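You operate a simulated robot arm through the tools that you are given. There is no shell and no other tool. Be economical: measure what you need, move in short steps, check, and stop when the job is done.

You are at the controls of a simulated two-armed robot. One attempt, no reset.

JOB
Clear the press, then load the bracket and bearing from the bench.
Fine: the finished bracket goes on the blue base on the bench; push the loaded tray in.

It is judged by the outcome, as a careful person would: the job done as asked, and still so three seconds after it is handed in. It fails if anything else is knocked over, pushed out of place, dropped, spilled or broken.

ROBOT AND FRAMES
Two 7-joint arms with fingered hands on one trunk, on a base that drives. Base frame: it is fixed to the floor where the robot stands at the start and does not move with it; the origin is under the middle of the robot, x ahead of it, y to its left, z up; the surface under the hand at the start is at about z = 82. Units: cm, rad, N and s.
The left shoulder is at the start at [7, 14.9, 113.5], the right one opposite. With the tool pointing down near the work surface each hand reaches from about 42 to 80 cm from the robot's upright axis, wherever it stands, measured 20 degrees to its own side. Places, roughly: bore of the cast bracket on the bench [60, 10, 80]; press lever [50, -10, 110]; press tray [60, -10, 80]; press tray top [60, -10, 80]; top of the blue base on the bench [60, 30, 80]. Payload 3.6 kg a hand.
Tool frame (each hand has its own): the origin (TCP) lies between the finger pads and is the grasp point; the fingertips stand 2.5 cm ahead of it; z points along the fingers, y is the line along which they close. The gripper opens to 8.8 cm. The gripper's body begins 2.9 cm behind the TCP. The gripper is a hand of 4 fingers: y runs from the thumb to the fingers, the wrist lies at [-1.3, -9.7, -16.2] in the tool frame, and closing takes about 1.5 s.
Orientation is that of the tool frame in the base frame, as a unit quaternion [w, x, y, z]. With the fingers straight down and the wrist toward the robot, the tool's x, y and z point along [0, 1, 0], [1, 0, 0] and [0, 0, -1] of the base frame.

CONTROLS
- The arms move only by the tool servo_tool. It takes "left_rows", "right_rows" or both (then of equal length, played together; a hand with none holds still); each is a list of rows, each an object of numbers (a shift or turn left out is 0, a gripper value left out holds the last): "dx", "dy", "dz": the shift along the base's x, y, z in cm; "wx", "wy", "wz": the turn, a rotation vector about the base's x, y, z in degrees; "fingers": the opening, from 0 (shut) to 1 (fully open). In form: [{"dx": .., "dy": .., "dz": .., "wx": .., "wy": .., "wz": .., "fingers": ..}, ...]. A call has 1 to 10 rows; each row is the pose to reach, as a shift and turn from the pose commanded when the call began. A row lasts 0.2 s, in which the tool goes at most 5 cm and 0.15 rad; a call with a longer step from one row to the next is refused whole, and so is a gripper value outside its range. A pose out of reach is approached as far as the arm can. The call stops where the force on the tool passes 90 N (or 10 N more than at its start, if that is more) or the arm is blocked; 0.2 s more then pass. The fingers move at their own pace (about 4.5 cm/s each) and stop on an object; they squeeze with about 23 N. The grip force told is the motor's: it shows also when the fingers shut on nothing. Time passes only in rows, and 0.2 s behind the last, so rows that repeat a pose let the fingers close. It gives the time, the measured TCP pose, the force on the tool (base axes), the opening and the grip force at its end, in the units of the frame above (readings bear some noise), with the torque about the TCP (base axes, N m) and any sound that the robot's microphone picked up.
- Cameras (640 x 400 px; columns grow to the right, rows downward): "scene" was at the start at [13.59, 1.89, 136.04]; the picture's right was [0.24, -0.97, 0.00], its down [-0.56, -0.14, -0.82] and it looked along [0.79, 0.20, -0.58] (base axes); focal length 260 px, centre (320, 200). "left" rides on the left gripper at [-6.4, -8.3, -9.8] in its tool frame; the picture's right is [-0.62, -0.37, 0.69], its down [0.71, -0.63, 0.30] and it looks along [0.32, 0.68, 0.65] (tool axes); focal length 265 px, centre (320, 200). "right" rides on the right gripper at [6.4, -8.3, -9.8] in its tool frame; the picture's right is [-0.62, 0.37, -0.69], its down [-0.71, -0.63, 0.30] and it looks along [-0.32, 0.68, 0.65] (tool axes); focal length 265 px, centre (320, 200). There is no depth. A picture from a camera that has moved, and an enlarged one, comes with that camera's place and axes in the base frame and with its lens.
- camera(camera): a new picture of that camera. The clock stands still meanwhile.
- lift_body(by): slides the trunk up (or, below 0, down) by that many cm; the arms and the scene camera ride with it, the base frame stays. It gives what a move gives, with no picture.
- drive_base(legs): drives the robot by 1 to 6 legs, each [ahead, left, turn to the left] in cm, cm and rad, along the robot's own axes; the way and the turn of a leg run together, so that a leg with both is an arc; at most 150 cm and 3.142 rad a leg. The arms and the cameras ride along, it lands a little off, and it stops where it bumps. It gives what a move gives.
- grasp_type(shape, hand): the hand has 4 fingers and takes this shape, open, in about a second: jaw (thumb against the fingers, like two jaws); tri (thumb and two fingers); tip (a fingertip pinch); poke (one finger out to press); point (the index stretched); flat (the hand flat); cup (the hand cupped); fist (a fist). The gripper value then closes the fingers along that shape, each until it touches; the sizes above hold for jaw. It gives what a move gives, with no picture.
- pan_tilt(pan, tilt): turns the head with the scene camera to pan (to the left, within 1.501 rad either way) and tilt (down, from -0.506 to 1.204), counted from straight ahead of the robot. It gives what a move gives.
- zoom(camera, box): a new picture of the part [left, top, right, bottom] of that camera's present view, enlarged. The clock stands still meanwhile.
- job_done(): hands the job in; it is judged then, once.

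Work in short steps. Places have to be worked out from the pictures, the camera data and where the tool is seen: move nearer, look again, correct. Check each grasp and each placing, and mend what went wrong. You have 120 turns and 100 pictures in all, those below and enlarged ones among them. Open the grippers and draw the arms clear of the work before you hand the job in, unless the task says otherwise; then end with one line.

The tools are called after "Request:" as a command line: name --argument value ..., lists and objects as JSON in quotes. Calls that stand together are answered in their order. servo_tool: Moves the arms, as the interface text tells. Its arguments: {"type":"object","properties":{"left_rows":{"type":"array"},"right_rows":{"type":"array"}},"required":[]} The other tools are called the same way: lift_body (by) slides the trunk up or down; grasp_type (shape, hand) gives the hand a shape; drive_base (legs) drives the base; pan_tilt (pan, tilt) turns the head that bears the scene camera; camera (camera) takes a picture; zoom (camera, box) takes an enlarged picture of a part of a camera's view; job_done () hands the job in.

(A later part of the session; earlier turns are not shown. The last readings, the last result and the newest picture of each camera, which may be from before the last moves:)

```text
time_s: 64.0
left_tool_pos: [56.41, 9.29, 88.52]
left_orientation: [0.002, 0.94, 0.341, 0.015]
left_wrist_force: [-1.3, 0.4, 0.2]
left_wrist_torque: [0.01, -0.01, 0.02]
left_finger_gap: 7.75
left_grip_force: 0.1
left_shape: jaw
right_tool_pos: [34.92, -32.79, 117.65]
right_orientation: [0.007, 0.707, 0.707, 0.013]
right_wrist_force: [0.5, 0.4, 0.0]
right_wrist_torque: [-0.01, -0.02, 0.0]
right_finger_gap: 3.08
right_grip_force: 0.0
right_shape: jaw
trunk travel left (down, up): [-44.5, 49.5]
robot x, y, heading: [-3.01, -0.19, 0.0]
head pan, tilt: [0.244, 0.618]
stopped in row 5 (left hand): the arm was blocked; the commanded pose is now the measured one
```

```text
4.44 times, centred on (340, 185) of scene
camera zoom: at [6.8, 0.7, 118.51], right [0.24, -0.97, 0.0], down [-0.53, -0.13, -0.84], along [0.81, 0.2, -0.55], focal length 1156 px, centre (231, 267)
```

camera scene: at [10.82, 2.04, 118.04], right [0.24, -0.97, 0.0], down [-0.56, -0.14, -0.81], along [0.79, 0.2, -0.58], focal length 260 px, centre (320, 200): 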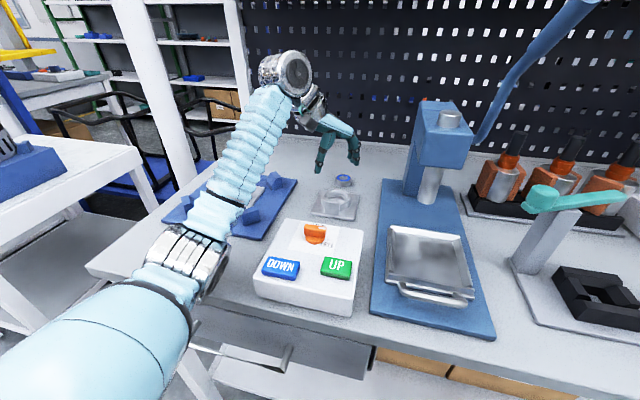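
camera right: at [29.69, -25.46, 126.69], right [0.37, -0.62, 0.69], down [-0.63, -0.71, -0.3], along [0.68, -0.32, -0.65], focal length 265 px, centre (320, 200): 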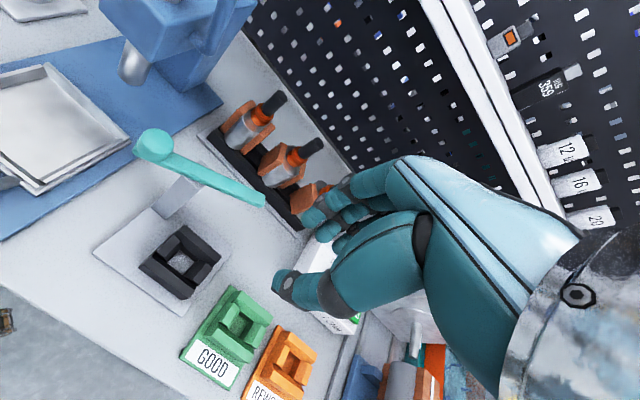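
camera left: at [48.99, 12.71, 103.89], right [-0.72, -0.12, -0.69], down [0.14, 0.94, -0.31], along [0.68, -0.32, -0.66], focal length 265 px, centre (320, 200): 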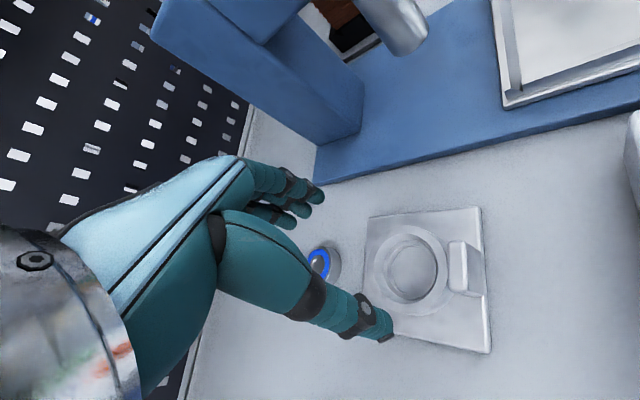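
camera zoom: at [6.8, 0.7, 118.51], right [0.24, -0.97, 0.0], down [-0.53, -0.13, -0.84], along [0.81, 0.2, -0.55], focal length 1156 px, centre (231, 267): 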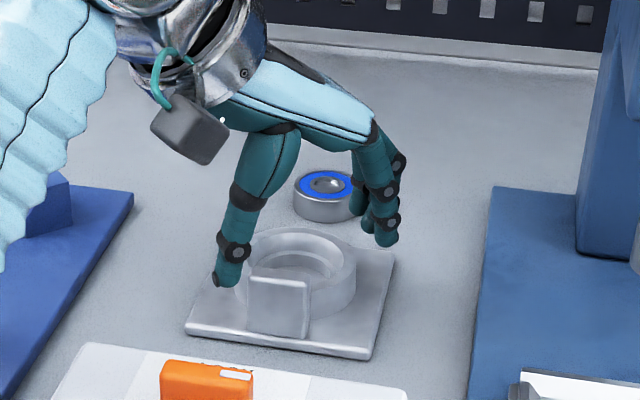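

The whole robot tilted: the low left elbow is pressing on the bench edge because the trunk is low. I'll raise the trunk 18 cm to free it.

Request:
lift_body --by 18

Request:
camera --camera "scene"

```text
time_s: 66.0
left_tool_pos: [58.92, 10.15, 104.3]
left_orientation: [0.0, 0.94, 0.342, -0.002]
left_wrist_force: [-1.4, 0.9, 0.5]
left_wrist_torque: [0.0, 0.0, -0.03]
left_finger_gap: 7.75
left_grip_force: 0.1
left_shape: jaw
right_tool_pos: [38.41, -31.75, 134.63]
right_orientation: [-0.003, 0.707, 0.707, -0.001]
right_wrist_force: [0.4, -0.3, -0.2]
right_wrist_torque: [0.02, 0.0, -0.02]
right_finger_gap: 3.06
right_grip_force: 0.1
right_shape: jaw
trunk travel left (down, up): [-62.5, 31.5]
robot x, y, heading: [-2.96, -0.26, 0.001]
head pan, tilt: [0.244, 0.618]
```

```text
35 pictures are left
camera scene: at [10.81, 1.81, 136.02], right [0.24, -0.97, 0.0], down [-0.56, -0.14, -0.81], along [0.79, 0.2, -0.58], focal length 260 px, centre (320, 200)
```

scene: 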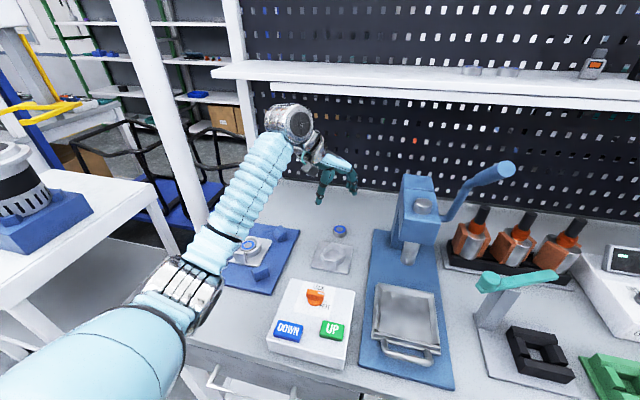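

Upright again and nothing disturbed. I'll descend over the bench bracket from this higher trunk.

Request:
servo_tool --left_rows '[{"dx": -0.3, "dz": -4}, {"dx": -0.3, "dz": -8}, {"dx": -0.3, "dz": -12}, {"dx": -0.3, "dz": -14.5}, {"dx": -0.3, "dz": -16.3}]'

Request:
zoom --camera "left" --box '[250, 130, 500, 390]'

```text
time_s: 67.2
left_tool_pos: [58.74, 10.07, 88.22]
left_orientation: [0.001, 0.94, 0.342, -0.001]
left_wrist_force: [0.2, 0.9, -0.3]
left_wrist_torque: [-0.01, 0.01, -0.01]
left_finger_gap: 7.75
left_grip_force: 0.1
left_shape: jaw
right_tool_pos: [38.1, -31.71, 134.84]
right_orientation: [-0.001, 0.707, 0.707, -0.001]
right_wrist_force: [0.0, -0.5, 0.4]
right_wrist_torque: [0.0, 0.0, 0.0]
right_finger_gap: 3.05
right_grip_force: 0.1
right_shape: jaw
trunk travel left (down, up): [-62.5, 31.5]
robot x, y, heading: [-2.97, 0.09, 0.001]
head pan, tilt: [0.244, 0.618]
```

```text
1.54 times, centred on (375, 260) of left
camera zoom: at [48.3, 12.36, 97.96], right [-0.71, -0.12, -0.69], down [0.14, 0.94, -0.31], along [0.69, -0.31, -0.65], focal length 408 px, centre (235, 108)
```

zoom: 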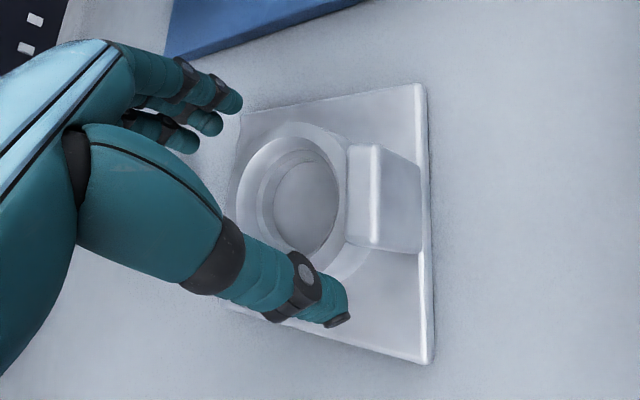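

Well aligned. I'll lower 2.6 cm and close.

Request:
servo_tool --left_rows '[{"dy": 0.1, "dz": -1.2}, {"dy": 0.1, "dz": -2}, {"dy": 0.1, "dz": -2.4}, {"dy": 0.1, "dz": -2.6}, {"dy": 0.1, "dz": -2.6, "fingers": 0}, {"dy": 0.1, "dz": -2.6}, {"dy": 0.1, "dz": -2.6}, {"dy": 0.1, "dz": -2.6}, {"dy": 0.1, "dz": -2.6}, {"dy": 0.1, "dz": -2.6}]'

```text
time_s: 69.4
left_tool_pos: [58.76, 10.33, 85.38]
left_orientation: [0.0, 0.939, 0.343, -0.002]
left_wrist_force: [-0.8, -0.6, -0.2]
left_wrist_torque: [-0.01, -0.01, -0.01]
left_finger_gap: 5.84
left_grip_force: 23.6
left_shape: jaw
right_tool_pos: [38.32, -31.77, 134.72]
right_orientation: [-0.001, 0.707, 0.707, -0.002]
right_wrist_force: [0.8, 0.1, -0.9]
right_wrist_torque: [0.02, 0.0, -0.01]
right_finger_gap: 3.08
right_grip_force: 0.1
right_shape: jaw
trunk travel left (down, up): [-62.5, 31.5]
robot x, y, heading: [-3.22, -0.2, 0.001]
head pan, tilt: [0.244, 0.618]
```

Gripped at 5.84 cm. I'll lift it clear, then drive back 12 cm so the tray is comfortably in reach.

Request:
servo_tool --left_rows '[{"dz": 0.7}, {"dz": 2}, {"dz": 5}, {"dz": 9}, {"dz": 12}]'

Request:
drive_base --legs '[[-12, 0, 0]]'

Request:
camera --camera "scene"

```text
time_s: 70.6
left_tool_pos: [58.61, 10.23, 97.63]
left_orientation: [0.001, 0.939, 0.343, -0.002]
left_wrist_force: [-0.5, -0.3, -4.5]
left_wrist_torque: [0.02, -0.02, 0.02]
left_finger_gap: 5.83
left_grip_force: 23.1
left_shape: jaw
right_tool_pos: [38.36, -31.81, 134.67]
right_orientation: [-0.001, 0.707, 0.707, -0.002]
right_wrist_force: [-0.2, 0.1, -0.9]
right_wrist_torque: [0.0, 0.0, -0.02]
right_finger_gap: 3.06
right_grip_force: 0.2
right_shape: jaw
trunk travel left (down, up): [-62.5, 31.5]
robot x, y, heading: [-2.7, -0.33, 0.002]
head pan, tilt: [0.244, 0.618]
```

```text
time_s: 72.7
left_tool_pos: [46.73, 10.38, 97.44]
left_orientation: [0.001, 0.939, 0.344, -0.003]
left_wrist_force: [0.0, 0.6, -4.8]
left_wrist_torque: [0.01, -0.04, 0.0]
left_finger_gap: 5.83
left_grip_force: 22.8
left_shape: jaw
right_tool_pos: [26.6, -31.58, 134.57]
right_orientation: [-0.002, 0.707, 0.708, -0.002]
right_wrist_force: [-0.1, -0.2, -0.3]
right_wrist_torque: [0.0, 0.0, 0.0]
right_finger_gap: 3.08
right_grip_force: 0.1
right_shape: jaw
trunk travel left (down, up): [-62.5, 31.5]
robot x, y, heading: [-14.81, -0.0, 0.002]
head pan, tilt: [0.244, 0.618]
```

```text
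33 pictures are left
camera scene: at [-1.36, 1.99, 136.02], right [0.24, -0.97, 0.0], down [-0.56, -0.14, -0.81], along [0.79, 0.2, -0.58], focal length 260 px, centre (320, 200)
```

scene: 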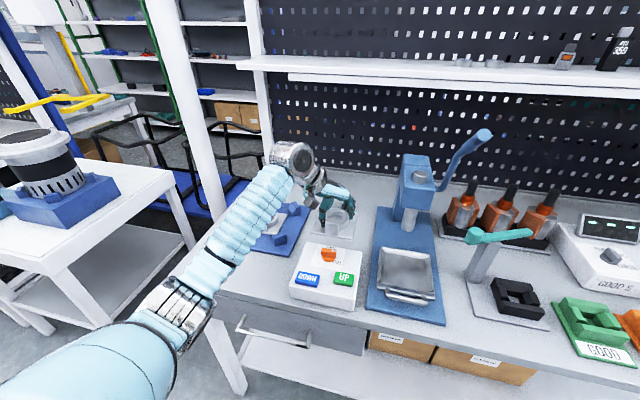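

Now I'll carry the bracket over the tray to above (44.95,-8.2).

Request:
servo_tool --left_rows '[{"dx": -0.5, "dy": -4}, {"dx": -1, "dy": -8}, {"dx": -1.5, "dy": -12}, {"dx": -1.8, "dy": -16}, {"dx": -1.8, "dy": -18.6}, {"dx": -1.8, "dy": -18.6, "dz": -3}, {"dx": -1.8, "dy": -18.6, "dz": -5.5}]'

Request:
zoom --camera "scene" --box '[340, 200, 480, 320]'

Request:
camera --camera "left"

```text
time_s: 74.3
left_tool_pos: [44.89, -8.35, 92.04]
left_orientation: [0.001, 0.939, 0.345, -0.001]
left_wrist_force: [-0.2, 0.4, -3.9]
left_wrist_torque: [-0.01, 0.03, 0.02]
left_finger_gap: 5.83
left_grip_force: 23.0
left_shape: jaw
right_tool_pos: [26.65, -31.68, 134.67]
right_orientation: [-0.002, 0.707, 0.707, -0.003]
right_wrist_force: [0.3, 0.1, 0.3]
right_wrist_torque: [-0.01, 0.01, 0.0]
right_finger_gap: 3.04
right_grip_force: 0.2
right_shape: jaw
trunk travel left (down, up): [-62.5, 31.5]
robot x, y, heading: [-15.18, 0.35, 0.0]
head pan, tilt: [0.244, 0.618]
```

```text
3.33 times, centred on (410, 260) of scene
camera zoom: at [-1.4, 1.85, 136.04], right [0.24, -0.97, 0.0], down [-0.56, -0.14, -0.81], along [0.79, 0.2, -0.58], focal length 867 px, centre (20, 0)
```

zoom: 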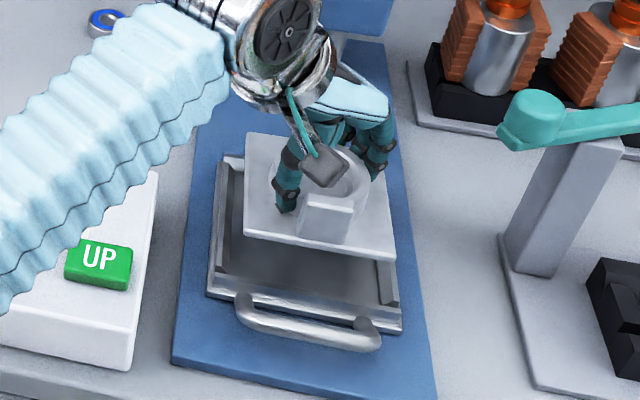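

```text
31 pictures are left
camera left: at [34.55, -6.2, 101.66], right [-0.71, -0.12, -0.69], down [0.14, 0.94, -0.31], along [0.69, -0.31, -0.66], focal length 265 px, centre (320, 200)
```

left: 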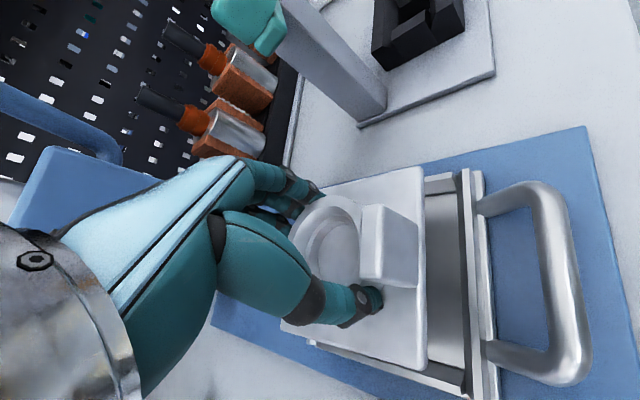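

In the left camera the bracket sits in the hand exactly as the first one did, so returning to the same TCP (44.93,-8.18) should seat it. Lowering carefully.

Request:
servo_tool --left_rows '[{"dx": 0.05, "dy": 0.17, "dz": -1.5}, {"dx": 0.05, "dy": 0.17, "dz": -2.8}, {"dx": 0.05, "dy": 0.17, "dz": -3.6}, {"dx": 0.05, "dy": 0.17, "dz": -4.1}, {"dx": 0.05, "dy": 0.17, "dz": -4.5}]'

Request:
zoom --camera "left" --box '[250, 130, 500, 390]'

```text
time_s: 75.5
left_tool_pos: [45.05, -8.31, 87.4]
left_orientation: [0.0, 0.939, 0.343, -0.001]
left_wrist_force: [0.4, 1.8, -2.5]
left_wrist_torque: [0.02, 0.01, 0.0]
left_finger_gap: 5.78
left_grip_force: 22.7
left_shape: jaw
right_tool_pos: [26.55, -31.69, 134.63]
right_orientation: [-0.001, 0.707, 0.708, -0.002]
right_wrist_force: [0.2, 0.3, 0.3]
right_wrist_torque: [-0.02, 0.0, -0.01]
right_finger_gap: 3.06
right_grip_force: 0.0
right_shape: jaw
trunk travel left (down, up): [-62.5, 31.5]
robot x, y, heading: [-15.25, 0.16, 0.005]
head pan, tilt: [0.244, 0.618]
```

```text
1.54 times, centred on (375, 260) of left
camera zoom: at [34.62, -6.05, 97.22], right [-0.71, -0.12, -0.69], down [0.14, 0.94, -0.31], along [0.69, -0.31, -0.65], focal length 408 px, centre (235, 108)
```

zoom: 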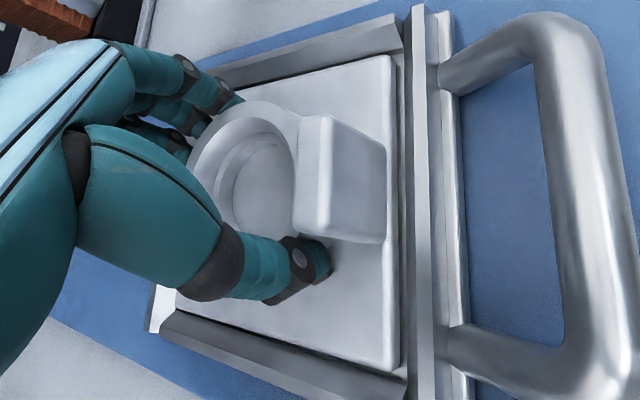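

It's in the pocket as the first one was. I'll press down slightly to confirm seating, then release and lift.

Request:
servo_tool --left_rows '[{"dz": -0.2}, {"dz": -0.4}, {"dz": -0.5}]'

Request:
servo_tool --left_rows '[{"dz": 0.3, "fingers": 0.88}, {"dz": 0.3}, {"dz": 0.3}, {"dz": 0.3}, {"dz": 0.3}, {"dz": 1.5}, {"dz": 4}, {"dz": 8}, {"dz": 12}]'

Request:
camera --camera "left"

```text
time_s: 76.3
left_tool_pos: [45.05, -8.16, 87.26]
left_orientation: [0.004, 0.939, 0.344, 0.0]
left_wrist_force: [0.7, 0.9, 12.8]
left_wrist_torque: [0.08, 0.03, 0.01]
left_finger_gap: 5.78
left_grip_force: 23.1
left_shape: jaw
right_tool_pos: [26.22, -31.59, 134.83]
right_orientation: [-0.002, 0.707, 0.708, -0.002]
right_wrist_force: [0.5, 0.6, -0.4]
right_wrist_torque: [-0.02, 0.0, -0.03]
right_finger_gap: 3.06
right_grip_force: 0.0
right_shape: jaw
trunk travel left (down, up): [-62.5, 31.5]
robot x, y, heading: [-15.19, -0.17, -0.001]
head pan, tilt: [0.244, 0.618]
```

```text
time_s: 78.3
left_tool_pos: [44.81, -8.09, 98.86]
left_orientation: [0.0, 0.939, 0.343, -0.003]
left_wrist_force: [-1.1, -0.3, 0.6]
left_wrist_torque: [0.0, 0.04, 0.04]
left_finger_gap: 7.74
left_grip_force: 0.0
left_shape: jaw
right_tool_pos: [26.41, -31.75, 134.65]
right_orientation: [-0.002, 0.706, 0.708, -0.002]
right_wrist_force: [0.0, -0.9, 0.2]
right_wrist_torque: [0.03, 0.0, 0.02]
right_finger_gap: 3.09
right_grip_force: 0.1
right_shape: jaw
trunk travel left (down, up): [-62.5, 31.5]
robot x, y, heading: [-15.01, 0.08, -0.0]
head pan, tilt: [0.244, 0.618]
```

```text
29 pictures are left
camera left: at [34.56, -5.9, 108.64], right [-0.71, -0.12, -0.69], down [0.14, 0.94, -0.31], along [0.69, -0.31, -0.66], focal length 265 px, centre (320, 200)
```

left: 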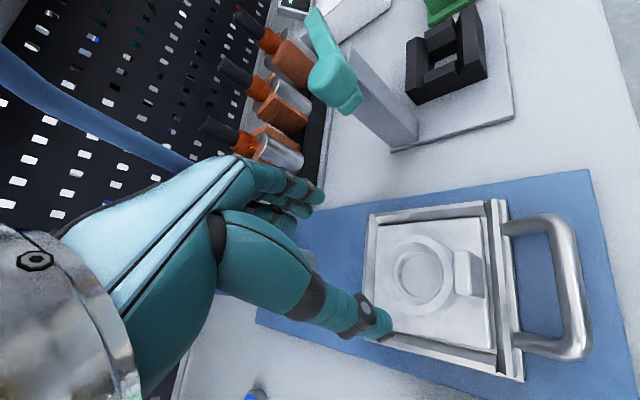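

The bracket is seated in the tray. Next the bearing: I'll move the left hand clear of the press and drive forward 12 cm.

Request:
servo_tool --left_rows '[{"dy": 4, "dz": 1}, {"dy": 8, "dz": 1}, {"dy": 12, "dz": 1}, {"dy": 16, "dz": 1}, {"dy": 18.2, "dz": 1}]'

Request:
drive_base --legs '[[12, 0, 0]]'

Request:
servo_tool --left_rows '[{"dx": 3}, {"dx": 7, "dz": -3}, {"dx": 9.5, "dz": -6, "fingers": 0.8}, {"dx": 9.5, "dz": -6}]'

Request:
camera --camera "left"

Request:
zoom --camera "scene" --box '[290, 180, 400, 280]'

```text
time_s: 79.5
left_tool_pos: [44.94, 10.05, 100.07]
left_orientation: [0.002, 0.939, 0.344, -0.002]
left_wrist_force: [0.3, -0.7, 0.3]
left_wrist_torque: [0.01, -0.01, 0.01]
left_finger_gap: 7.72
left_grip_force: 0.1
left_shape: jaw
right_tool_pos: [26.54, -31.58, 134.68]
right_orientation: [-0.001, 0.706, 0.708, -0.002]
right_wrist_force: [0.3, 0.2, -0.3]
right_wrist_torque: [0.01, -0.01, -0.02]
right_finger_gap: 3.06
right_grip_force: 0.1
right_shape: jaw
trunk travel left (down, up): [-62.5, 31.5]
robot x, y, heading: [-15.17, -0.27, 0.001]
head pan, tilt: [0.244, 0.618]
```

```text
time_s: 81.7
left_tool_pos: [56.61, 9.94, 100.04]
left_orientation: [0.001, 0.939, 0.343, -0.001]
left_wrist_force: [-1.0, 1.1, -0.3]
left_wrist_torque: [-0.01, -0.03, 0.04]
left_finger_gap: 7.72
left_grip_force: 0.0
left_shape: jaw
right_tool_pos: [38.08, -31.78, 134.7]
right_orientation: [-0.002, 0.706, 0.708, -0.001]
right_wrist_force: [-0.3, -0.1, -0.1]
right_wrist_torque: [0.0, -0.01, 0.01]
right_finger_gap: 3.06
right_grip_force: 0.0
right_shape: jaw
trunk travel left (down, up): [-62.5, 31.5]
robot x, y, heading: [-3.16, -0.3, 0.002]
head pan, tilt: [0.244, 0.618]
```

```text
time_s: 82.7
left_tool_pos: [66.26, 9.86, 93.94]
left_orientation: [0.001, 0.939, 0.344, -0.001]
left_wrist_force: [-0.7, 0.3, 0.3]
left_wrist_torque: [-0.03, 0.02, 0.0]
left_finger_gap: 7.08
left_grip_force: 0.0
left_shape: jaw
right_tool_pos: [38.12, -31.64, 134.73]
right_orientation: [-0.001, 0.706, 0.708, -0.001]
right_wrist_force: [-0.1, -0.3, -0.1]
right_wrist_torque: [0.02, -0.01, 0.02]
right_finger_gap: 3.04
right_grip_force: 0.1
right_shape: jaw
trunk travel left (down, up): [-62.5, 31.5]
robot x, y, heading: [-2.49, 0.48, 0.001]
head pan, tilt: [0.244, 0.618]
```

```text
28 pictures are left
camera left: at [55.84, 12.07, 103.74], right [-0.71, -0.12, -0.69], down [0.14, 0.94, -0.31], along [0.69, -0.31, -0.65], focal length 265 px, centre (320, 200)
```

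left: 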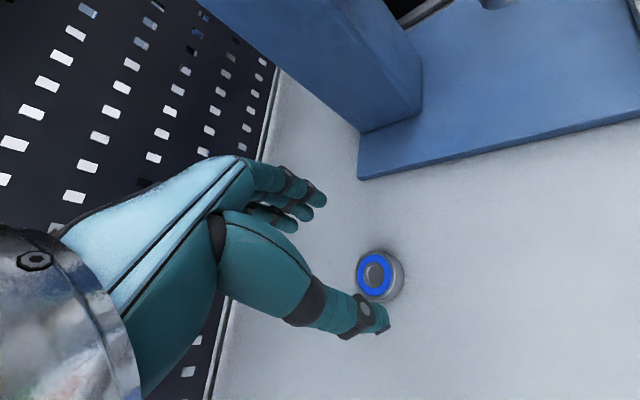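

```text
4.00 times, centred on (345, 230) of scene
camera zoom: at [10.46, 1.85, 136.06], right [0.24, -0.97, 0.0], down [-0.56, -0.14, -0.82], along [0.79, 0.2, -0.58], focal length 1041 px, centre (220, 80)
```

zoom: 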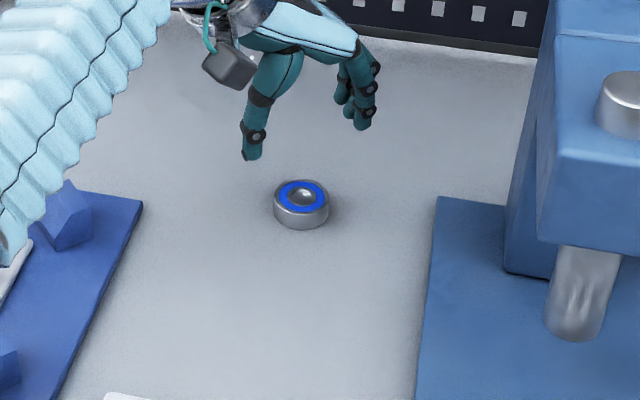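

Both views put the bearing at (69.15,10.25), about 4.1 cm across and 1.5 cm tall. I'll align and descend with about 6 cm opening.

Request:
servo_tool --left_rows '[{"dx": 2.9, "dy": 0.4, "fingers": 0.75}, {"dx": 2.9, "dy": 0.4, "dz": -3}, {"dx": 2.9, "dy": 0.4, "dz": -5.5}, {"dx": 2.9, "dy": 0.4, "dz": -7}]'

Request:
zoom --camera "left" --box '[230, 130, 450, 350]'

Request:
zoom --camera "scene" --box '[290, 180, 400, 280]'

```text
time_s: 83.7
left_tool_pos: [68.63, 10.01, 87.27]
left_orientation: [0.001, 0.939, 0.344, -0.001]
left_wrist_force: [0.5, -0.5, 0.3]
left_wrist_torque: [-0.04, -0.03, -0.03]
left_finger_gap: 6.65
left_grip_force: 0.1
left_shape: jaw
left hand out of reach, approached as far as the arm can: row 3, 4
right_tool_pos: [38.35, -31.8, 134.62]
right_orientation: [-0.002, 0.707, 0.707, -0.002]
right_wrist_force: [0.1, -0.2, 0.4]
right_wrist_torque: [0.05, 0.01, -0.01]
right_finger_gap: 3.04
right_grip_force: 0.1
right_shape: jaw
trunk travel left (down, up): [-62.5, 31.5]
robot x, y, heading: [-2.87, -0.09, -0.001]
head pan, tilt: [0.244, 0.618]
```

```text
1.82 times, centred on (340, 240) of left
camera zoom: at [58.21, 12.31, 96.89], right [-0.71, -0.12, -0.69], down [0.14, 0.94, -0.31], along [0.69, -0.31, -0.65], focal length 483 px, centre (284, 127)
```

zoom: 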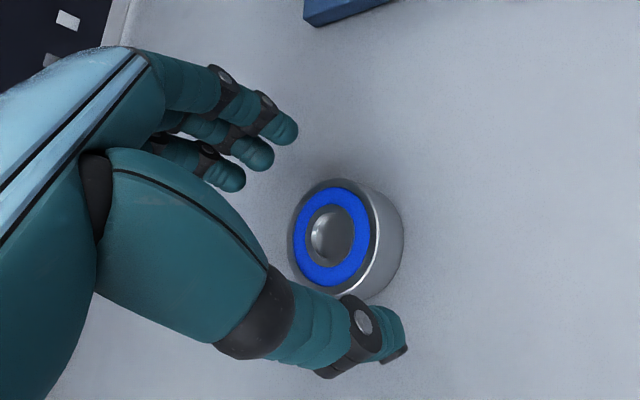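

```text
4.00 times, centred on (345, 230) of scene
camera zoom: at [10.59, 1.77, 136.05], right [0.24, -0.97, 0.0], down [-0.56, -0.14, -0.82], along [0.79, 0.2, -0.58], focal length 1041 px, centre (220, 80)
```

zoom: 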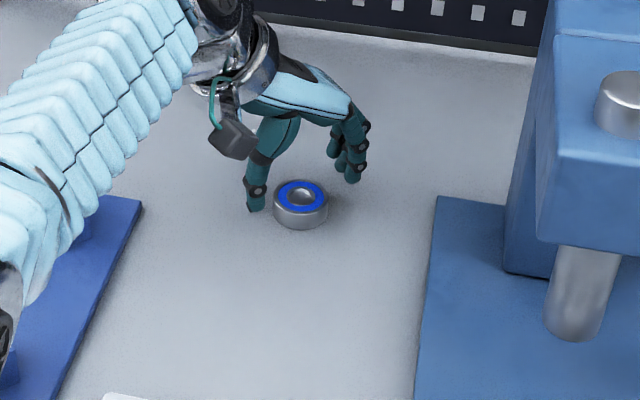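

At the reach limit here, so I'll raise the hand slightly and drive 4 cm closer, then re-align.

Request:
servo_tool --left_rows '[{"dz": 3, "dx": -1}, {"dz": 4, "dx": -3}]'

Request:
drive_base --legs '[[4, 0, 0]]'

```text
time_s: 84.3
left_tool_pos: [65.44, 10.27, 91.22]
left_orientation: [0.001, 0.939, 0.343, -0.002]
left_wrist_force: [-0.6, 0.1, -0.4]
left_wrist_torque: [0.03, 0.01, 0.0]
left_finger_gap: 6.64
left_grip_force: 0.0
left_shape: jaw
right_tool_pos: [38.19, -31.71, 134.76]
right_orientation: [-0.002, 0.707, 0.708, -0.001]
right_wrist_force: [-0.2, -0.2, -0.9]
right_wrist_torque: [0.03, -0.02, -0.03]
right_finger_gap: 3.08
right_grip_force: 0.1
right_shape: jaw
trunk travel left (down, up): [-62.5, 31.5]
robot x, y, heading: [-3.12, -0.24, 0.0]
head pan, tilt: [0.244, 0.618]
```

```text
time_s: 85.5
left_tool_pos: [69.44, 10.38, 91.1]
left_orientation: [0.001, 0.939, 0.345, -0.001]
left_wrist_force: [0.7, -0.6, -0.7]
left_wrist_torque: [0.01, -0.01, 0.0]
left_finger_gap: 6.62
left_grip_force: 0.0
left_shape: jaw
right_tool_pos: [42.3, -31.61, 134.73]
right_orientation: [-0.001, 0.707, 0.707, -0.001]
right_wrist_force: [-1.0, 0.2, 0.4]
right_wrist_torque: [0.03, -0.01, 0.03]
right_finger_gap: 3.06
right_grip_force: 0.0
right_shape: jaw
trunk travel left (down, up): [-62.5, 31.5]
robot x, y, heading: [1.81, 0.2, 0.003]
head pan, tilt: [0.244, 0.618]
```

Now at (69.44,10.38,91.1), with the bearing at about (69.2,10.35). I'll descend so the tips are low on the bearing, and close.

Request:
servo_tool --left_rows '[{"dx": -0.2, "dz": -2}, {"dx": -0.2, "dz": -4}, {"dx": -0.2, "dz": -5.2}, {"dx": -0.2, "dz": -5.8}, {"dx": -0.2, "dz": -5.8}]'

Request:
zoom --camera "left" --box '[230, 130, 450, 350]'

```text
time_s: 86.7
left_tool_pos: [69.29, 10.17, 85.21]
left_orientation: [0.0, 0.939, 0.344, -0.002]
left_wrist_force: [0.6, -0.5, -0.2]
left_wrist_torque: [0.02, 0.03, 0.01]
left_finger_gap: 6.62
left_grip_force: 0.1
left_shape: jaw
right_tool_pos: [42.28, -31.72, 134.64]
right_orientation: [-0.001, 0.707, 0.707, 0.0]
right_wrist_force: [0.4, 0.4, -0.9]
right_wrist_torque: [0.01, 0.03, -0.01]
right_finger_gap: 3.09
right_grip_force: 0.1
right_shape: jaw
trunk travel left (down, up): [-62.5, 31.5]
robot x, y, heading: [1.13, 0.15, 0.002]
head pan, tilt: [0.244, 0.618]
```

```text
1.82 times, centred on (340, 240) of left
camera zoom: at [58.92, 12.43, 94.99], right [-0.71, -0.12, -0.69], down [0.14, 0.94, -0.31], along [0.69, -0.31, -0.66], focal length 483 px, centre (284, 127)
```

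zoom: 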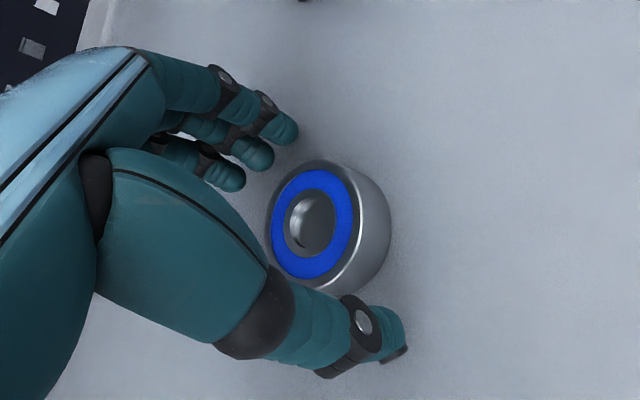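

Bearing is between thumb and fingers. I'll close.

Request:
servo_tool --left_rows '[{"dx": -0.1, "dy": 0.2}, {"dx": -0.1, "dy": 0.2, "fingers": 0}, {"dx": -0.1, "dy": 0.2}, {"dx": -0.1, "dy": 0.2}, {"dx": -0.1, "dy": 0.2}, {"dx": -0.1, "dy": 0.2}, {"dx": -0.1, "dy": 0.2}, {"dx": -0.1, "dy": 0.2}]'

Request:
zoom --camera "left" --box '[230, 130, 450, 350]'

```text
time_s: 88.5
left_tool_pos: [69.09, 10.51, 85.3]
left_orientation: [-0.001, 0.939, 0.345, -0.002]
left_wrist_force: [-0.1, 0.9, 0.3]
left_wrist_torque: [0.03, 0.02, -0.01]
left_finger_gap: 3.52
left_grip_force: 23.2
left_shape: jaw
right_tool_pos: [42.22, -31.75, 134.65]
right_orientation: [-0.001, 0.706, 0.708, -0.001]
right_wrist_force: [-0.1, -0.1, -0.4]
right_wrist_torque: [-0.01, 0.05, -0.01]
right_finger_gap: 3.04
right_grip_force: 0.1
right_shape: jaw
trunk travel left (down, up): [-62.5, 31.5]
robot x, y, heading: [1.38, 0.12, 0.001]
head pan, tilt: [0.244, 0.618]
```

```text
1.82 times, centred on (340, 240) of left
camera zoom: at [58.83, 12.68, 95.01], right [-0.71, -0.12, -0.69], down [0.14, 0.94, -0.31], along [0.69, -0.31, -0.66], focal length 483 px, centre (284, 127)
```

zoom: 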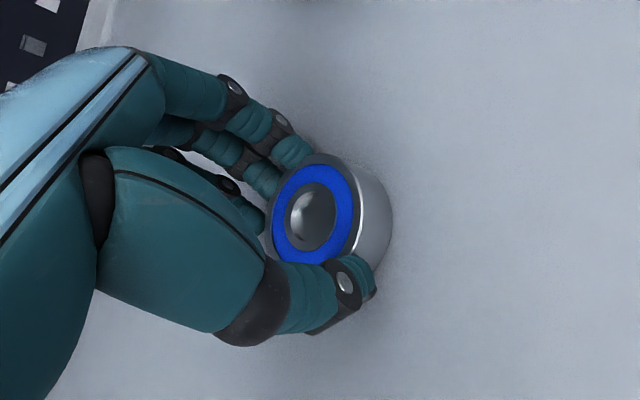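

Gripped. I'll lift it and drive back to the tray-reaching position.

Request:
servo_tool --left_rows '[{"dz": 0.7}, {"dz": 2}, {"dz": 5}, {"dz": 9}, {"dz": 12}]'

Request:
drive_base --legs '[[-16.5, 0, 0]]'

Request:
camera --camera "left"

```text
time_s: 89.7
left_tool_pos: [69.37, 10.41, 97.52]
left_orientation: [0.001, 0.939, 0.344, -0.003]
left_wrist_force: [-0.2, 0.4, -0.6]
left_wrist_torque: [0.02, -0.02, -0.01]
left_finger_gap: 3.54
left_grip_force: 23.2
left_shape: jaw
right_tool_pos: [42.28, -31.65, 134.68]
right_orientation: [-0.002, 0.707, 0.707, -0.001]
right_wrist_force: [-0.2, 0.4, 0.2]
right_wrist_torque: [-0.02, 0.0, 0.02]
right_finger_gap: 3.06
right_grip_force: 0.0
right_shape: jaw
trunk travel left (down, up): [-62.5, 31.5]
robot x, y, heading: [1.14, -0.12, 0.0]
head pan, tilt: [0.244, 0.618]
```

```text
time_s: 92.4
left_tool_pos: [52.92, 10.62, 97.44]
left_orientation: [0.002, 0.939, 0.345, -0.002]
left_wrist_force: [-0.4, -0.2, -0.4]
left_wrist_torque: [0.0, 0.02, -0.01]
left_finger_gap: 3.49
left_grip_force: 23.0
left_shape: jaw
right_tool_pos: [25.86, -31.28, 134.64]
right_orientation: [0.0, 0.706, 0.708, -0.003]
right_wrist_force: [-0.2, 0.6, 0.0]
right_wrist_torque: [-0.04, -0.01, -0.02]
right_finger_gap: 3.07
right_grip_force: 0.1
right_shape: jaw
trunk travel left (down, up): [-62.5, 31.5]
robot x, y, heading: [-15.14, 0.0, -0.003]
head pan, tilt: [0.244, 0.618]
```

```text
22 pictures are left
camera left: at [42.57, 12.84, 107.11], right [-0.71, -0.12, -0.69], down [0.14, 0.94, -0.31], along [0.69, -0.32, -0.65], focal length 265 px, centre (320, 200)
```

left: 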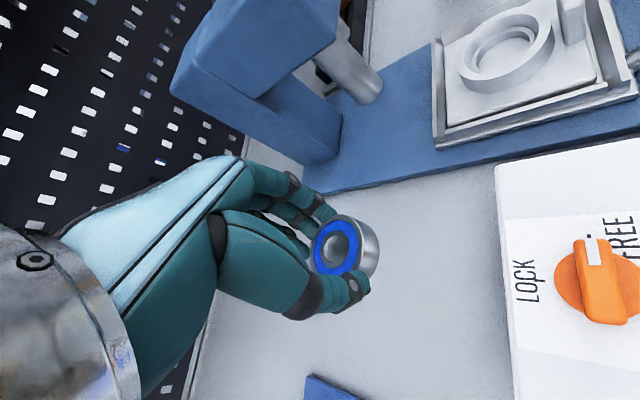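

The bearing is held securely. I'll bring it above the bracket bore at about (45,-8.2).

Request:
servo_tool --left_rows '[{"dx": -3}, {"dx": -6, "dy": -3}, {"dx": -7.9, "dy": -7}, {"dx": -7.9, "dy": -11}, {"dx": -7.9, "dy": -15}, {"dx": -7.9, "dy": -18.8}, {"dx": -7.9, "dy": -18.8, "dz": -3}, {"dx": -7.9, "dy": -18.8, "dz": -5}]'

Request:
zoom --camera "left" --box '[230, 130, 500, 370]'

Request:
zoom --camera "scene" --box '[360, 210, 460, 310]'

```text
time_s: 94.2
left_tool_pos: [45.03, -8.44, 92.3]
left_orientation: [0.001, 0.939, 0.344, -0.002]
left_wrist_force: [-0.3, -0.2, -1.1]
left_wrist_torque: [0.02, 0.02, 0.02]
left_finger_gap: 3.52
left_grip_force: 23.3
left_shape: jaw
right_tool_pos: [25.78, -31.61, 134.63]
right_orientation: [-0.002, 0.707, 0.708, -0.002]
right_wrist_force: [0.0, 0.1, 0.1]
right_wrist_torque: [0.03, 0.01, -0.03]
right_finger_gap: 3.05
right_grip_force: 0.1
right_shape: jaw
trunk travel left (down, up): [-62.5, 31.5]
robot x, y, heading: [-15.59, -0.1, 0.004]
head pan, tilt: [0.244, 0.618]
```

```text
1.67 times, centred on (365, 250) of left
camera zoom: at [34.64, -6.31, 102.11], right [-0.71, -0.12, -0.69], down [0.14, 0.94, -0.31], along [0.69, -0.31, -0.66], focal length 442 px, centre (245, 117)
```

zoom: 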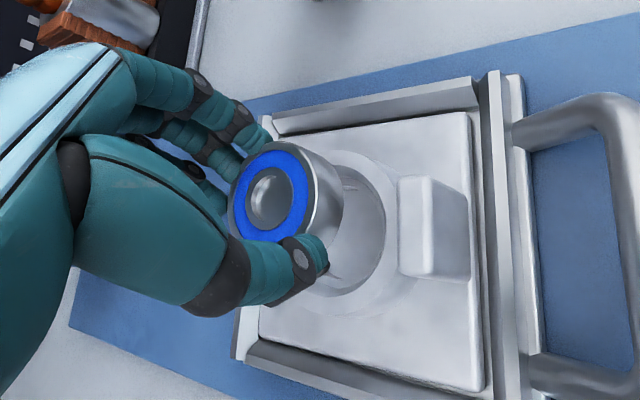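

```text
4.00 times, centred on (410, 260) of scene
camera zoom: at [-1.89, 1.85, 136.05], right [0.24, -0.97, 0.0], down [-0.56, -0.14, -0.82], along [0.79, 0.2, -0.58], focal length 1041 px, centre (-40, -40)
```

zoom: 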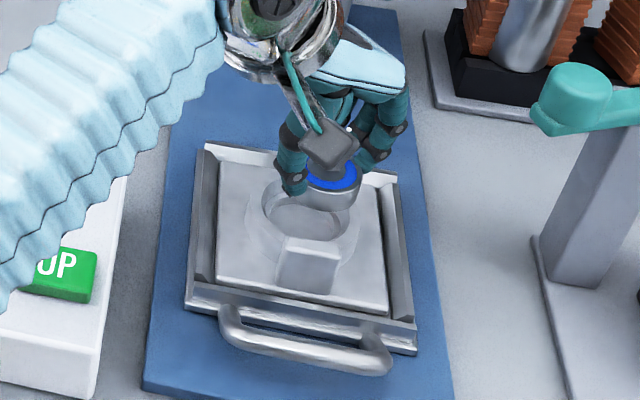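

Both views suggest the bearing is about 0.7 cm too far to -y. I'll shift, lower to just above the bore and re-check.

Request:
servo_tool --left_rows '[{"dy": 0.4, "dx": -0.05}, {"dy": 0.7, "dx": -0.05, "dz": -0.8}, {"dy": 0.7, "dx": -0.05, "dz": -1.6}]'

Request:
zoom --camera "left" --box '[250, 160, 430, 340]'

Request:
zoom --camera "scene" --box '[380, 230, 440, 290]'

```text
time_s: 95.0
left_tool_pos: [45.06, -7.66, 90.83]
left_orientation: [0.001, 0.939, 0.344, -0.001]
left_wrist_force: [-0.3, 0.1, -1.5]
left_wrist_torque: [0.03, 0.0, -0.02]
left_finger_gap: 3.5
left_grip_force: 23.0
left_shape: jaw
right_tool_pos: [25.84, -31.65, 134.79]
right_orientation: [-0.001, 0.706, 0.708, -0.002]
right_wrist_force: [0.8, -0.1, -0.6]
right_wrist_torque: [0.02, 0.02, -0.03]
right_finger_gap: 3.05
right_grip_force: 0.0
right_shape: jaw
trunk travel left (down, up): [-62.5, 31.5]
robot x, y, heading: [-15.62, -0.05, 0.0]
head pan, tilt: [0.244, 0.618]
```

```text
2.22 times, centred on (340, 250) of left
camera zoom: at [34.53, -5.49, 100.53], right [-0.71, -0.12, -0.69], down [0.14, 0.94, -0.31], along [0.69, -0.31, -0.65], focal length 590 px, centre (276, 89)
```

zoom: 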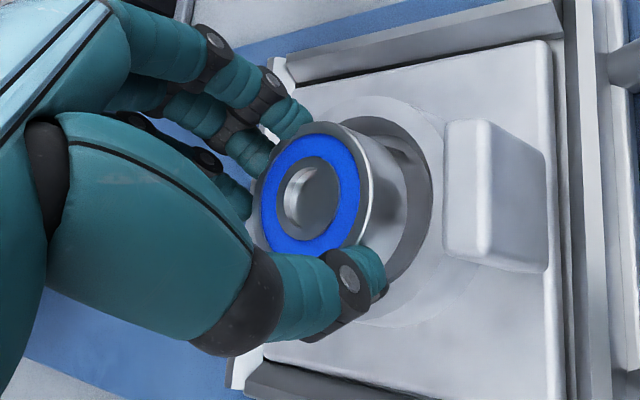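

```text
6.67 times, centred on (410, 260) of scene
camera zoom: at [-1.89, 1.85, 136.05], right [0.24, -0.97, 0.0], down [-0.56, -0.14, -0.82], along [0.79, 0.2, -0.58], focal length 1734 px, centre (-280, -200)
```

zoom: 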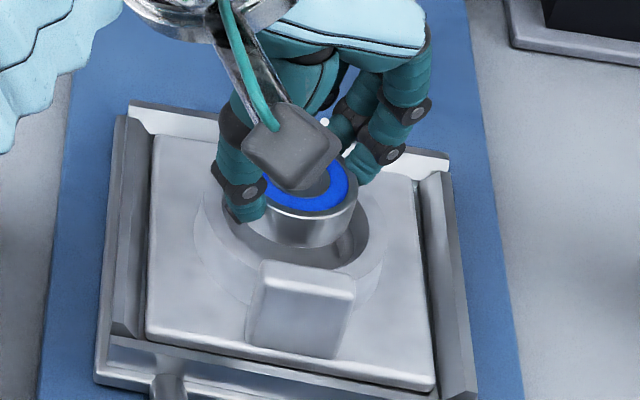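

The bearing now lines up with the bore in both directions. I'll lower slowly to contact.

Request:
servo_tool --left_rows '[{"dz": -0.5}, {"dz": -1}, {"dz": -1.4}, {"dz": -1.7}, {"dz": -2.0}]'

Request:
zoom --camera "left" --box '[250, 160, 430, 340]'

Request:
zoom --camera "scene" --box '[380, 230, 440, 290]'

```text
time_s: 96.2
left_tool_pos: [44.71, -7.66, 89.14]
left_orientation: [0.003, 0.939, 0.344, 0.0]
left_wrist_force: [1.0, -2.7, 10.5]
left_wrist_torque: [0.1, 0.16, -0.02]
left_finger_gap: 3.5
left_grip_force: 23.1
left_shape: jaw
right_tool_pos: [25.58, -31.48, 134.84]
right_orientation: [0.0, 0.706, 0.709, -0.002]
right_wrist_force: [0.7, 0.4, -0.3]
right_wrist_torque: [-0.01, 0.0, 0.0]
right_finger_gap: 3.07
right_grip_force: 0.0
right_shape: jaw
trunk travel left (down, up): [-62.5, 31.5]
robot x, y, heading: [-15.25, 0.07, 0.005]
head pan, tilt: [0.244, 0.618]
```

```text
2.22 times, centred on (340, 250) of left
camera zoom: at [34.41, -5.46, 98.85], right [-0.71, -0.12, -0.69], down [0.14, 0.94, -0.31], along [0.69, -0.32, -0.65], focal length 590 px, centre (276, 89)
```

zoom: 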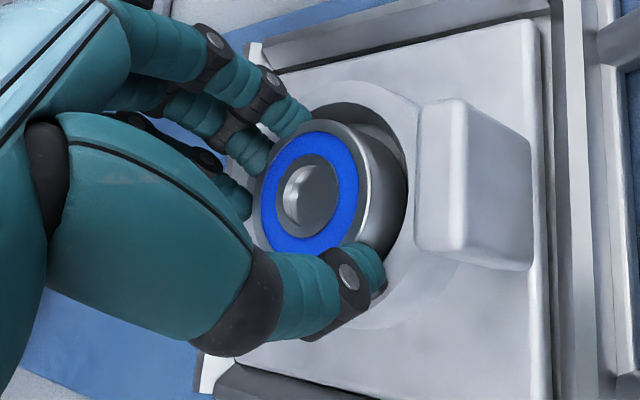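

```text
6.67 times, centred on (410, 260) of scene
camera zoom: at [-2.1, 1.9, 136.09], right [0.24, -0.97, 0.0], down [-0.56, -0.14, -0.82], along [0.79, 0.2, -0.58], focal length 1734 px, centre (-280, -200)
```

zoom: 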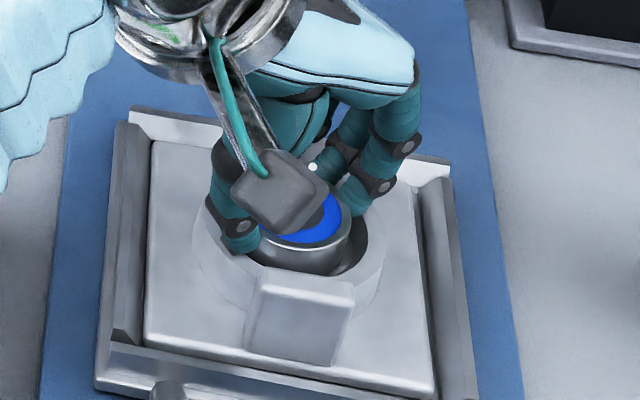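

It touches the rim with more gap on the -y side, so it's about 0.4 cm too far to +y. I'll lift slightly, shift and lower again.

Request:
servo_tool --left_rows '[{"dz": 0.5}, {"dy": -0.25, "dz": 0.5}, {"dy": -0.4, "dz": 0.4}, {"dy": -0.4, "dz": 0}, {"dy": -0.4, "dz": -0.3}, {"dy": -0.4, "dz": -0.6}]'

Request:
zoom --camera "left" --box '[250, 160, 430, 340]'

```text
time_s: 97.6
left_tool_pos: [44.65, -8.0, 89.15]
left_orientation: [0.007, 0.939, 0.343, 0.005]
left_wrist_force: [1.8, 2.0, 34.2]
left_wrist_torque: [0.53, 0.52, 0.02]
left_finger_gap: 3.65
left_grip_force: 23.4
left_shape: jaw
right_tool_pos: [25.15, -31.58, 135.04]
right_orientation: [0.001, 0.705, 0.709, 0.0]
right_wrist_force: [-0.3, 0.1, 0.0]
right_wrist_torque: [0.03, 0.01, -0.01]
right_finger_gap: 3.07
right_grip_force: 0.0
right_shape: jaw
trunk travel left (down, up): [-62.5, 31.5]
robot x, y, heading: [-15.35, -0.28, 0.004]
head pan, tilt: [0.244, 0.618]
```

```text
2.22 times, centred on (340, 250) of left
camera zoom: at [34.13, -5.79, 98.68], right [-0.7, -0.13, -0.7], down [0.14, 0.94, -0.31], along [0.7, -0.32, -0.64], focal length 590 px, centre (276, 89)
```

zoom: 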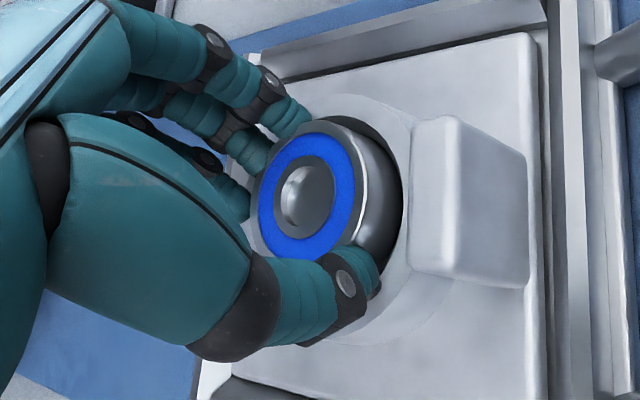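

Now it's concentric and resting firmly on its seat. I'll ease off the force, open gently and lift.

Request:
servo_tool --left_rows '[{"dz": 0.4}, {"dz": 0.5}, {"dz": 0.5, "fingers": 0.5}, {"dz": 0.5}, {"dz": 0.5, "fingers": 0.75}, {"dz": 0.5}, {"dz": 0.5}, {"dz": 2}, {"dz": 5}, {"dz": 9}]'

Request:
zoom --camera "left" --box '[320, 170, 540, 350]'

Request:
zoom --camera "scene" --box '[370, 220, 450, 300]'

```text
time_s: 99.8
left_tool_pos: [44.93, -8.09, 97.32]
left_orientation: [0.0, 0.939, 0.344, -0.002]
left_wrist_force: [-0.5, 0.7, 1.2]
left_wrist_torque: [0.01, 0.0, -0.01]
left_finger_gap: 6.58
left_grip_force: 0.0
left_shape: jaw
right_tool_pos: [25.78, -31.54, 134.69]
right_orientation: [0.0, 0.706, 0.708, -0.002]
right_wrist_force: [1.8, -0.5, 0.2]
right_wrist_torque: [-0.01, 0.03, 0.02]
right_finger_gap: 3.05
right_grip_force: 0.2
right_shape: jaw
trunk travel left (down, up): [-62.5, 31.5]
robot x, y, heading: [-15.43, 0.06, 0.0]
head pan, tilt: [0.244, 0.618]
```

```text
2.22 times, centred on (430, 260) of left
camera zoom: at [34.51, -5.88, 107.04], right [-0.71, -0.12, -0.69], down [0.14, 0.94, -0.31], along [0.69, -0.31, -0.66], focal length 590 px, centre (76, 67)
```

zoom: 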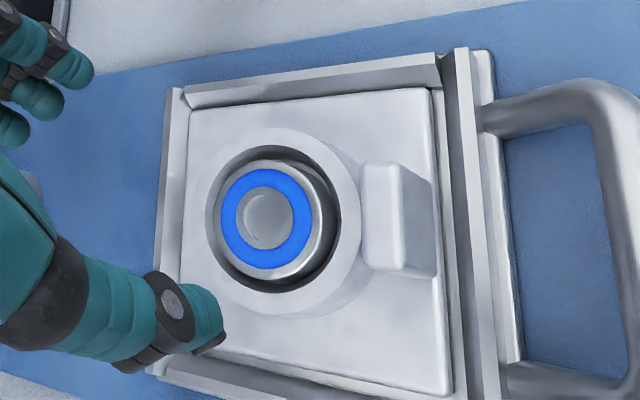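

```text
5.00 times, centred on (410, 260) of scene
camera zoom: at [-1.96, 1.93, 136.05], right [0.24, -0.97, 0.0], down [-0.56, -0.14, -0.82], along [0.79, 0.2, -0.58], focal length 1301 px, centre (-130, -100)
```

zoom: 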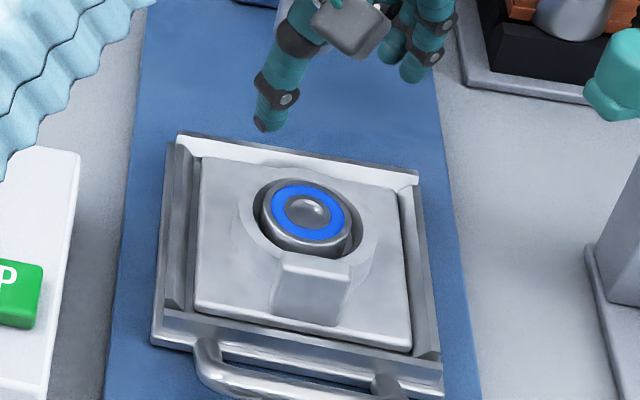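

The bearing sits level in the bore. I'll withdraw the left hand, then bring the right hand in front of the tray handle.

Request:
servo_tool --left_rows '[{"dz": 3}, {"dy": 4, "dz": 4}, {"dx": -1, "dy": 8, "dz": 4}, {"dx": -2, "dy": 12, "dz": 4}, {"dx": -3, "dy": 16, "dz": 4}, {"dx": -4, "dy": 20, "dz": 4}, {"dx": -5, "dy": 24, "dz": 4}, {"dx": -6, "dy": 28, "dz": 4}, {"dx": -6, "dy": 32, "dz": 4}]'

Request:
servo_tool --right_rows '[{"dy": 3, "dz": -3.5}, {"dy": 6, "dz": -7}, {"dy": 9, "dz": -10.5}, {"dy": 12, "dz": -14}, {"dy": 15, "dz": -17.5}, {"dy": 18, "dz": -21}, {"dy": 21, "dz": -24.5}, {"dx": 1, "dy": 23.7, "dz": -28}, {"dx": 4, "dy": 23.7, "dz": -31.5}, {"dx": 8, "dy": 23.7, "dz": -34}]'

Request:
camera --camera "right"

```text
time_s: 101.8
left_tool_pos: [39.13, 24.15, 101.26]
left_orientation: [0.002, 0.939, 0.344, -0.001]
left_wrist_force: [-0.6, 0.6, -0.4]
left_wrist_torque: [0.01, -0.02, -0.01]
left_finger_gap: 6.57
left_grip_force: 0.1
left_shape: jaw
right_tool_pos: [25.84, -31.47, 134.79]
right_orientation: [0.0, 0.706, 0.708, -0.002]
right_wrist_force: [-0.1, 0.0, 0.0]
right_wrist_torque: [0.0, -0.01, 0.0]
right_finger_gap: 3.05
right_grip_force: 0.0
right_shape: jaw
trunk travel left (down, up): [-62.5, 31.5]
robot x, y, heading: [-15.48, 0.25, 0.002]
head pan, tilt: [0.244, 0.618]
```

```text
time_s: 104.0
left_tool_pos: [39.24, 24.04, 101.25]
left_orientation: [0.001, 0.939, 0.344, -0.003]
left_wrist_force: [-0.1, 0.3, 0.2]
left_wrist_torque: [-0.01, 0.0, -0.03]
left_finger_gap: 6.61
left_grip_force: 0.1
left_shape: jaw
right_tool_pos: [33.9, -7.98, 100.53]
right_orientation: [-0.001, 0.706, 0.709, -0.002]
right_wrist_force: [-0.5, 0.0, -0.3]
right_wrist_torque: [-0.03, 0.03, -0.02]
right_finger_gap: 3.08
right_grip_force: 0.0
right_shape: jaw
trunk travel left (down, up): [-62.5, 31.5]
robot x, y, heading: [-15.51, -0.0, 0.002]
head pan, tilt: [0.244, 0.618]
```

```text
12 pictures are left
camera right: at [25.73, -1.7, 110.39], right [0.37, -0.62, 0.69], down [-0.63, -0.72, -0.3], along [0.68, -0.32, -0.66], focal length 265 px, centre (320, 200)
```

right: 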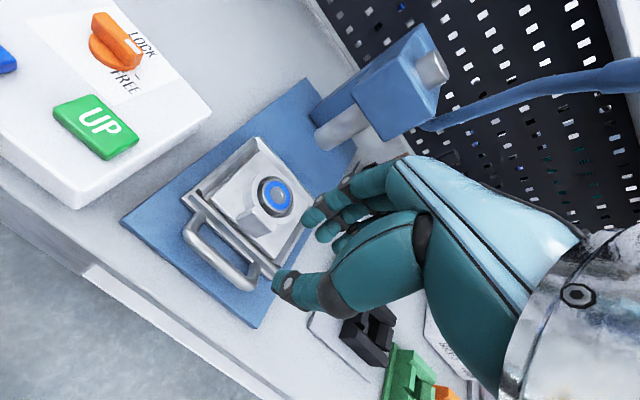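

I'll repeat the earlier handle grip, shifted 12.05 cm: TCP at (34.95,-7.85). First to just above the slot.

Request:
servo_tool --right_rows '[{"dx": 1, "dy": 0.1, "dz": -4}, {"dx": 1, "dy": 0.1, "dz": -8}, {"dx": 1, "dy": 0.1, "dz": -11}, {"dx": 1, "dy": 0.1, "dz": -12.6}]'

Request:
zoom --camera "right" --box '[200, 120, 400, 320]'

```text
time_s: 105.0
left_tool_pos: [39.16, 24.02, 101.33]
left_orientation: [0.0, 0.939, 0.345, -0.003]
left_wrist_force: [-0.3, 0.5, -0.3]
left_wrist_torque: [0.01, -0.02, 0.02]
left_finger_gap: 6.6
left_grip_force: 0.1
left_shape: jaw
right_tool_pos: [34.98, -7.93, 88.01]
right_orientation: [-0.001, 0.706, 0.708, -0.001]
right_wrist_force: [-0.1, -0.5, -0.6]
right_wrist_torque: [-0.01, 0.02, -0.03]
right_finger_gap: 3.05
right_grip_force: 0.1
right_shape: jaw
trunk travel left (down, up): [-62.5, 31.5]
robot x, y, heading: [-15.3, 0.06, 0.003]
head pan, tilt: [0.244, 0.618]
```

```text
2.00 times, centred on (300, 220) of right
camera zoom: at [26.82, -1.48, 97.83], right [0.37, -0.62, 0.69], down [-0.63, -0.72, -0.3], along [0.68, -0.32, -0.66], focal length 531 px, centre (360, 160)
```

zoom: 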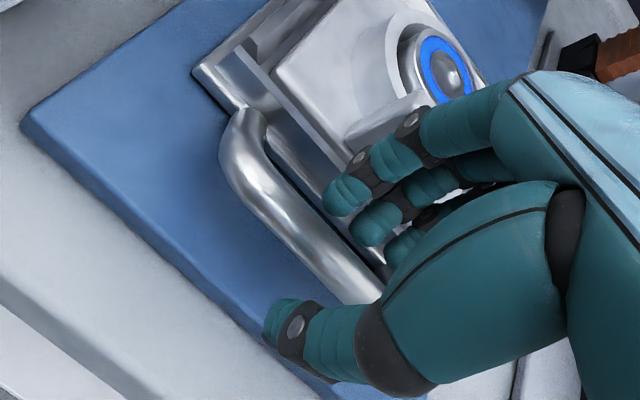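

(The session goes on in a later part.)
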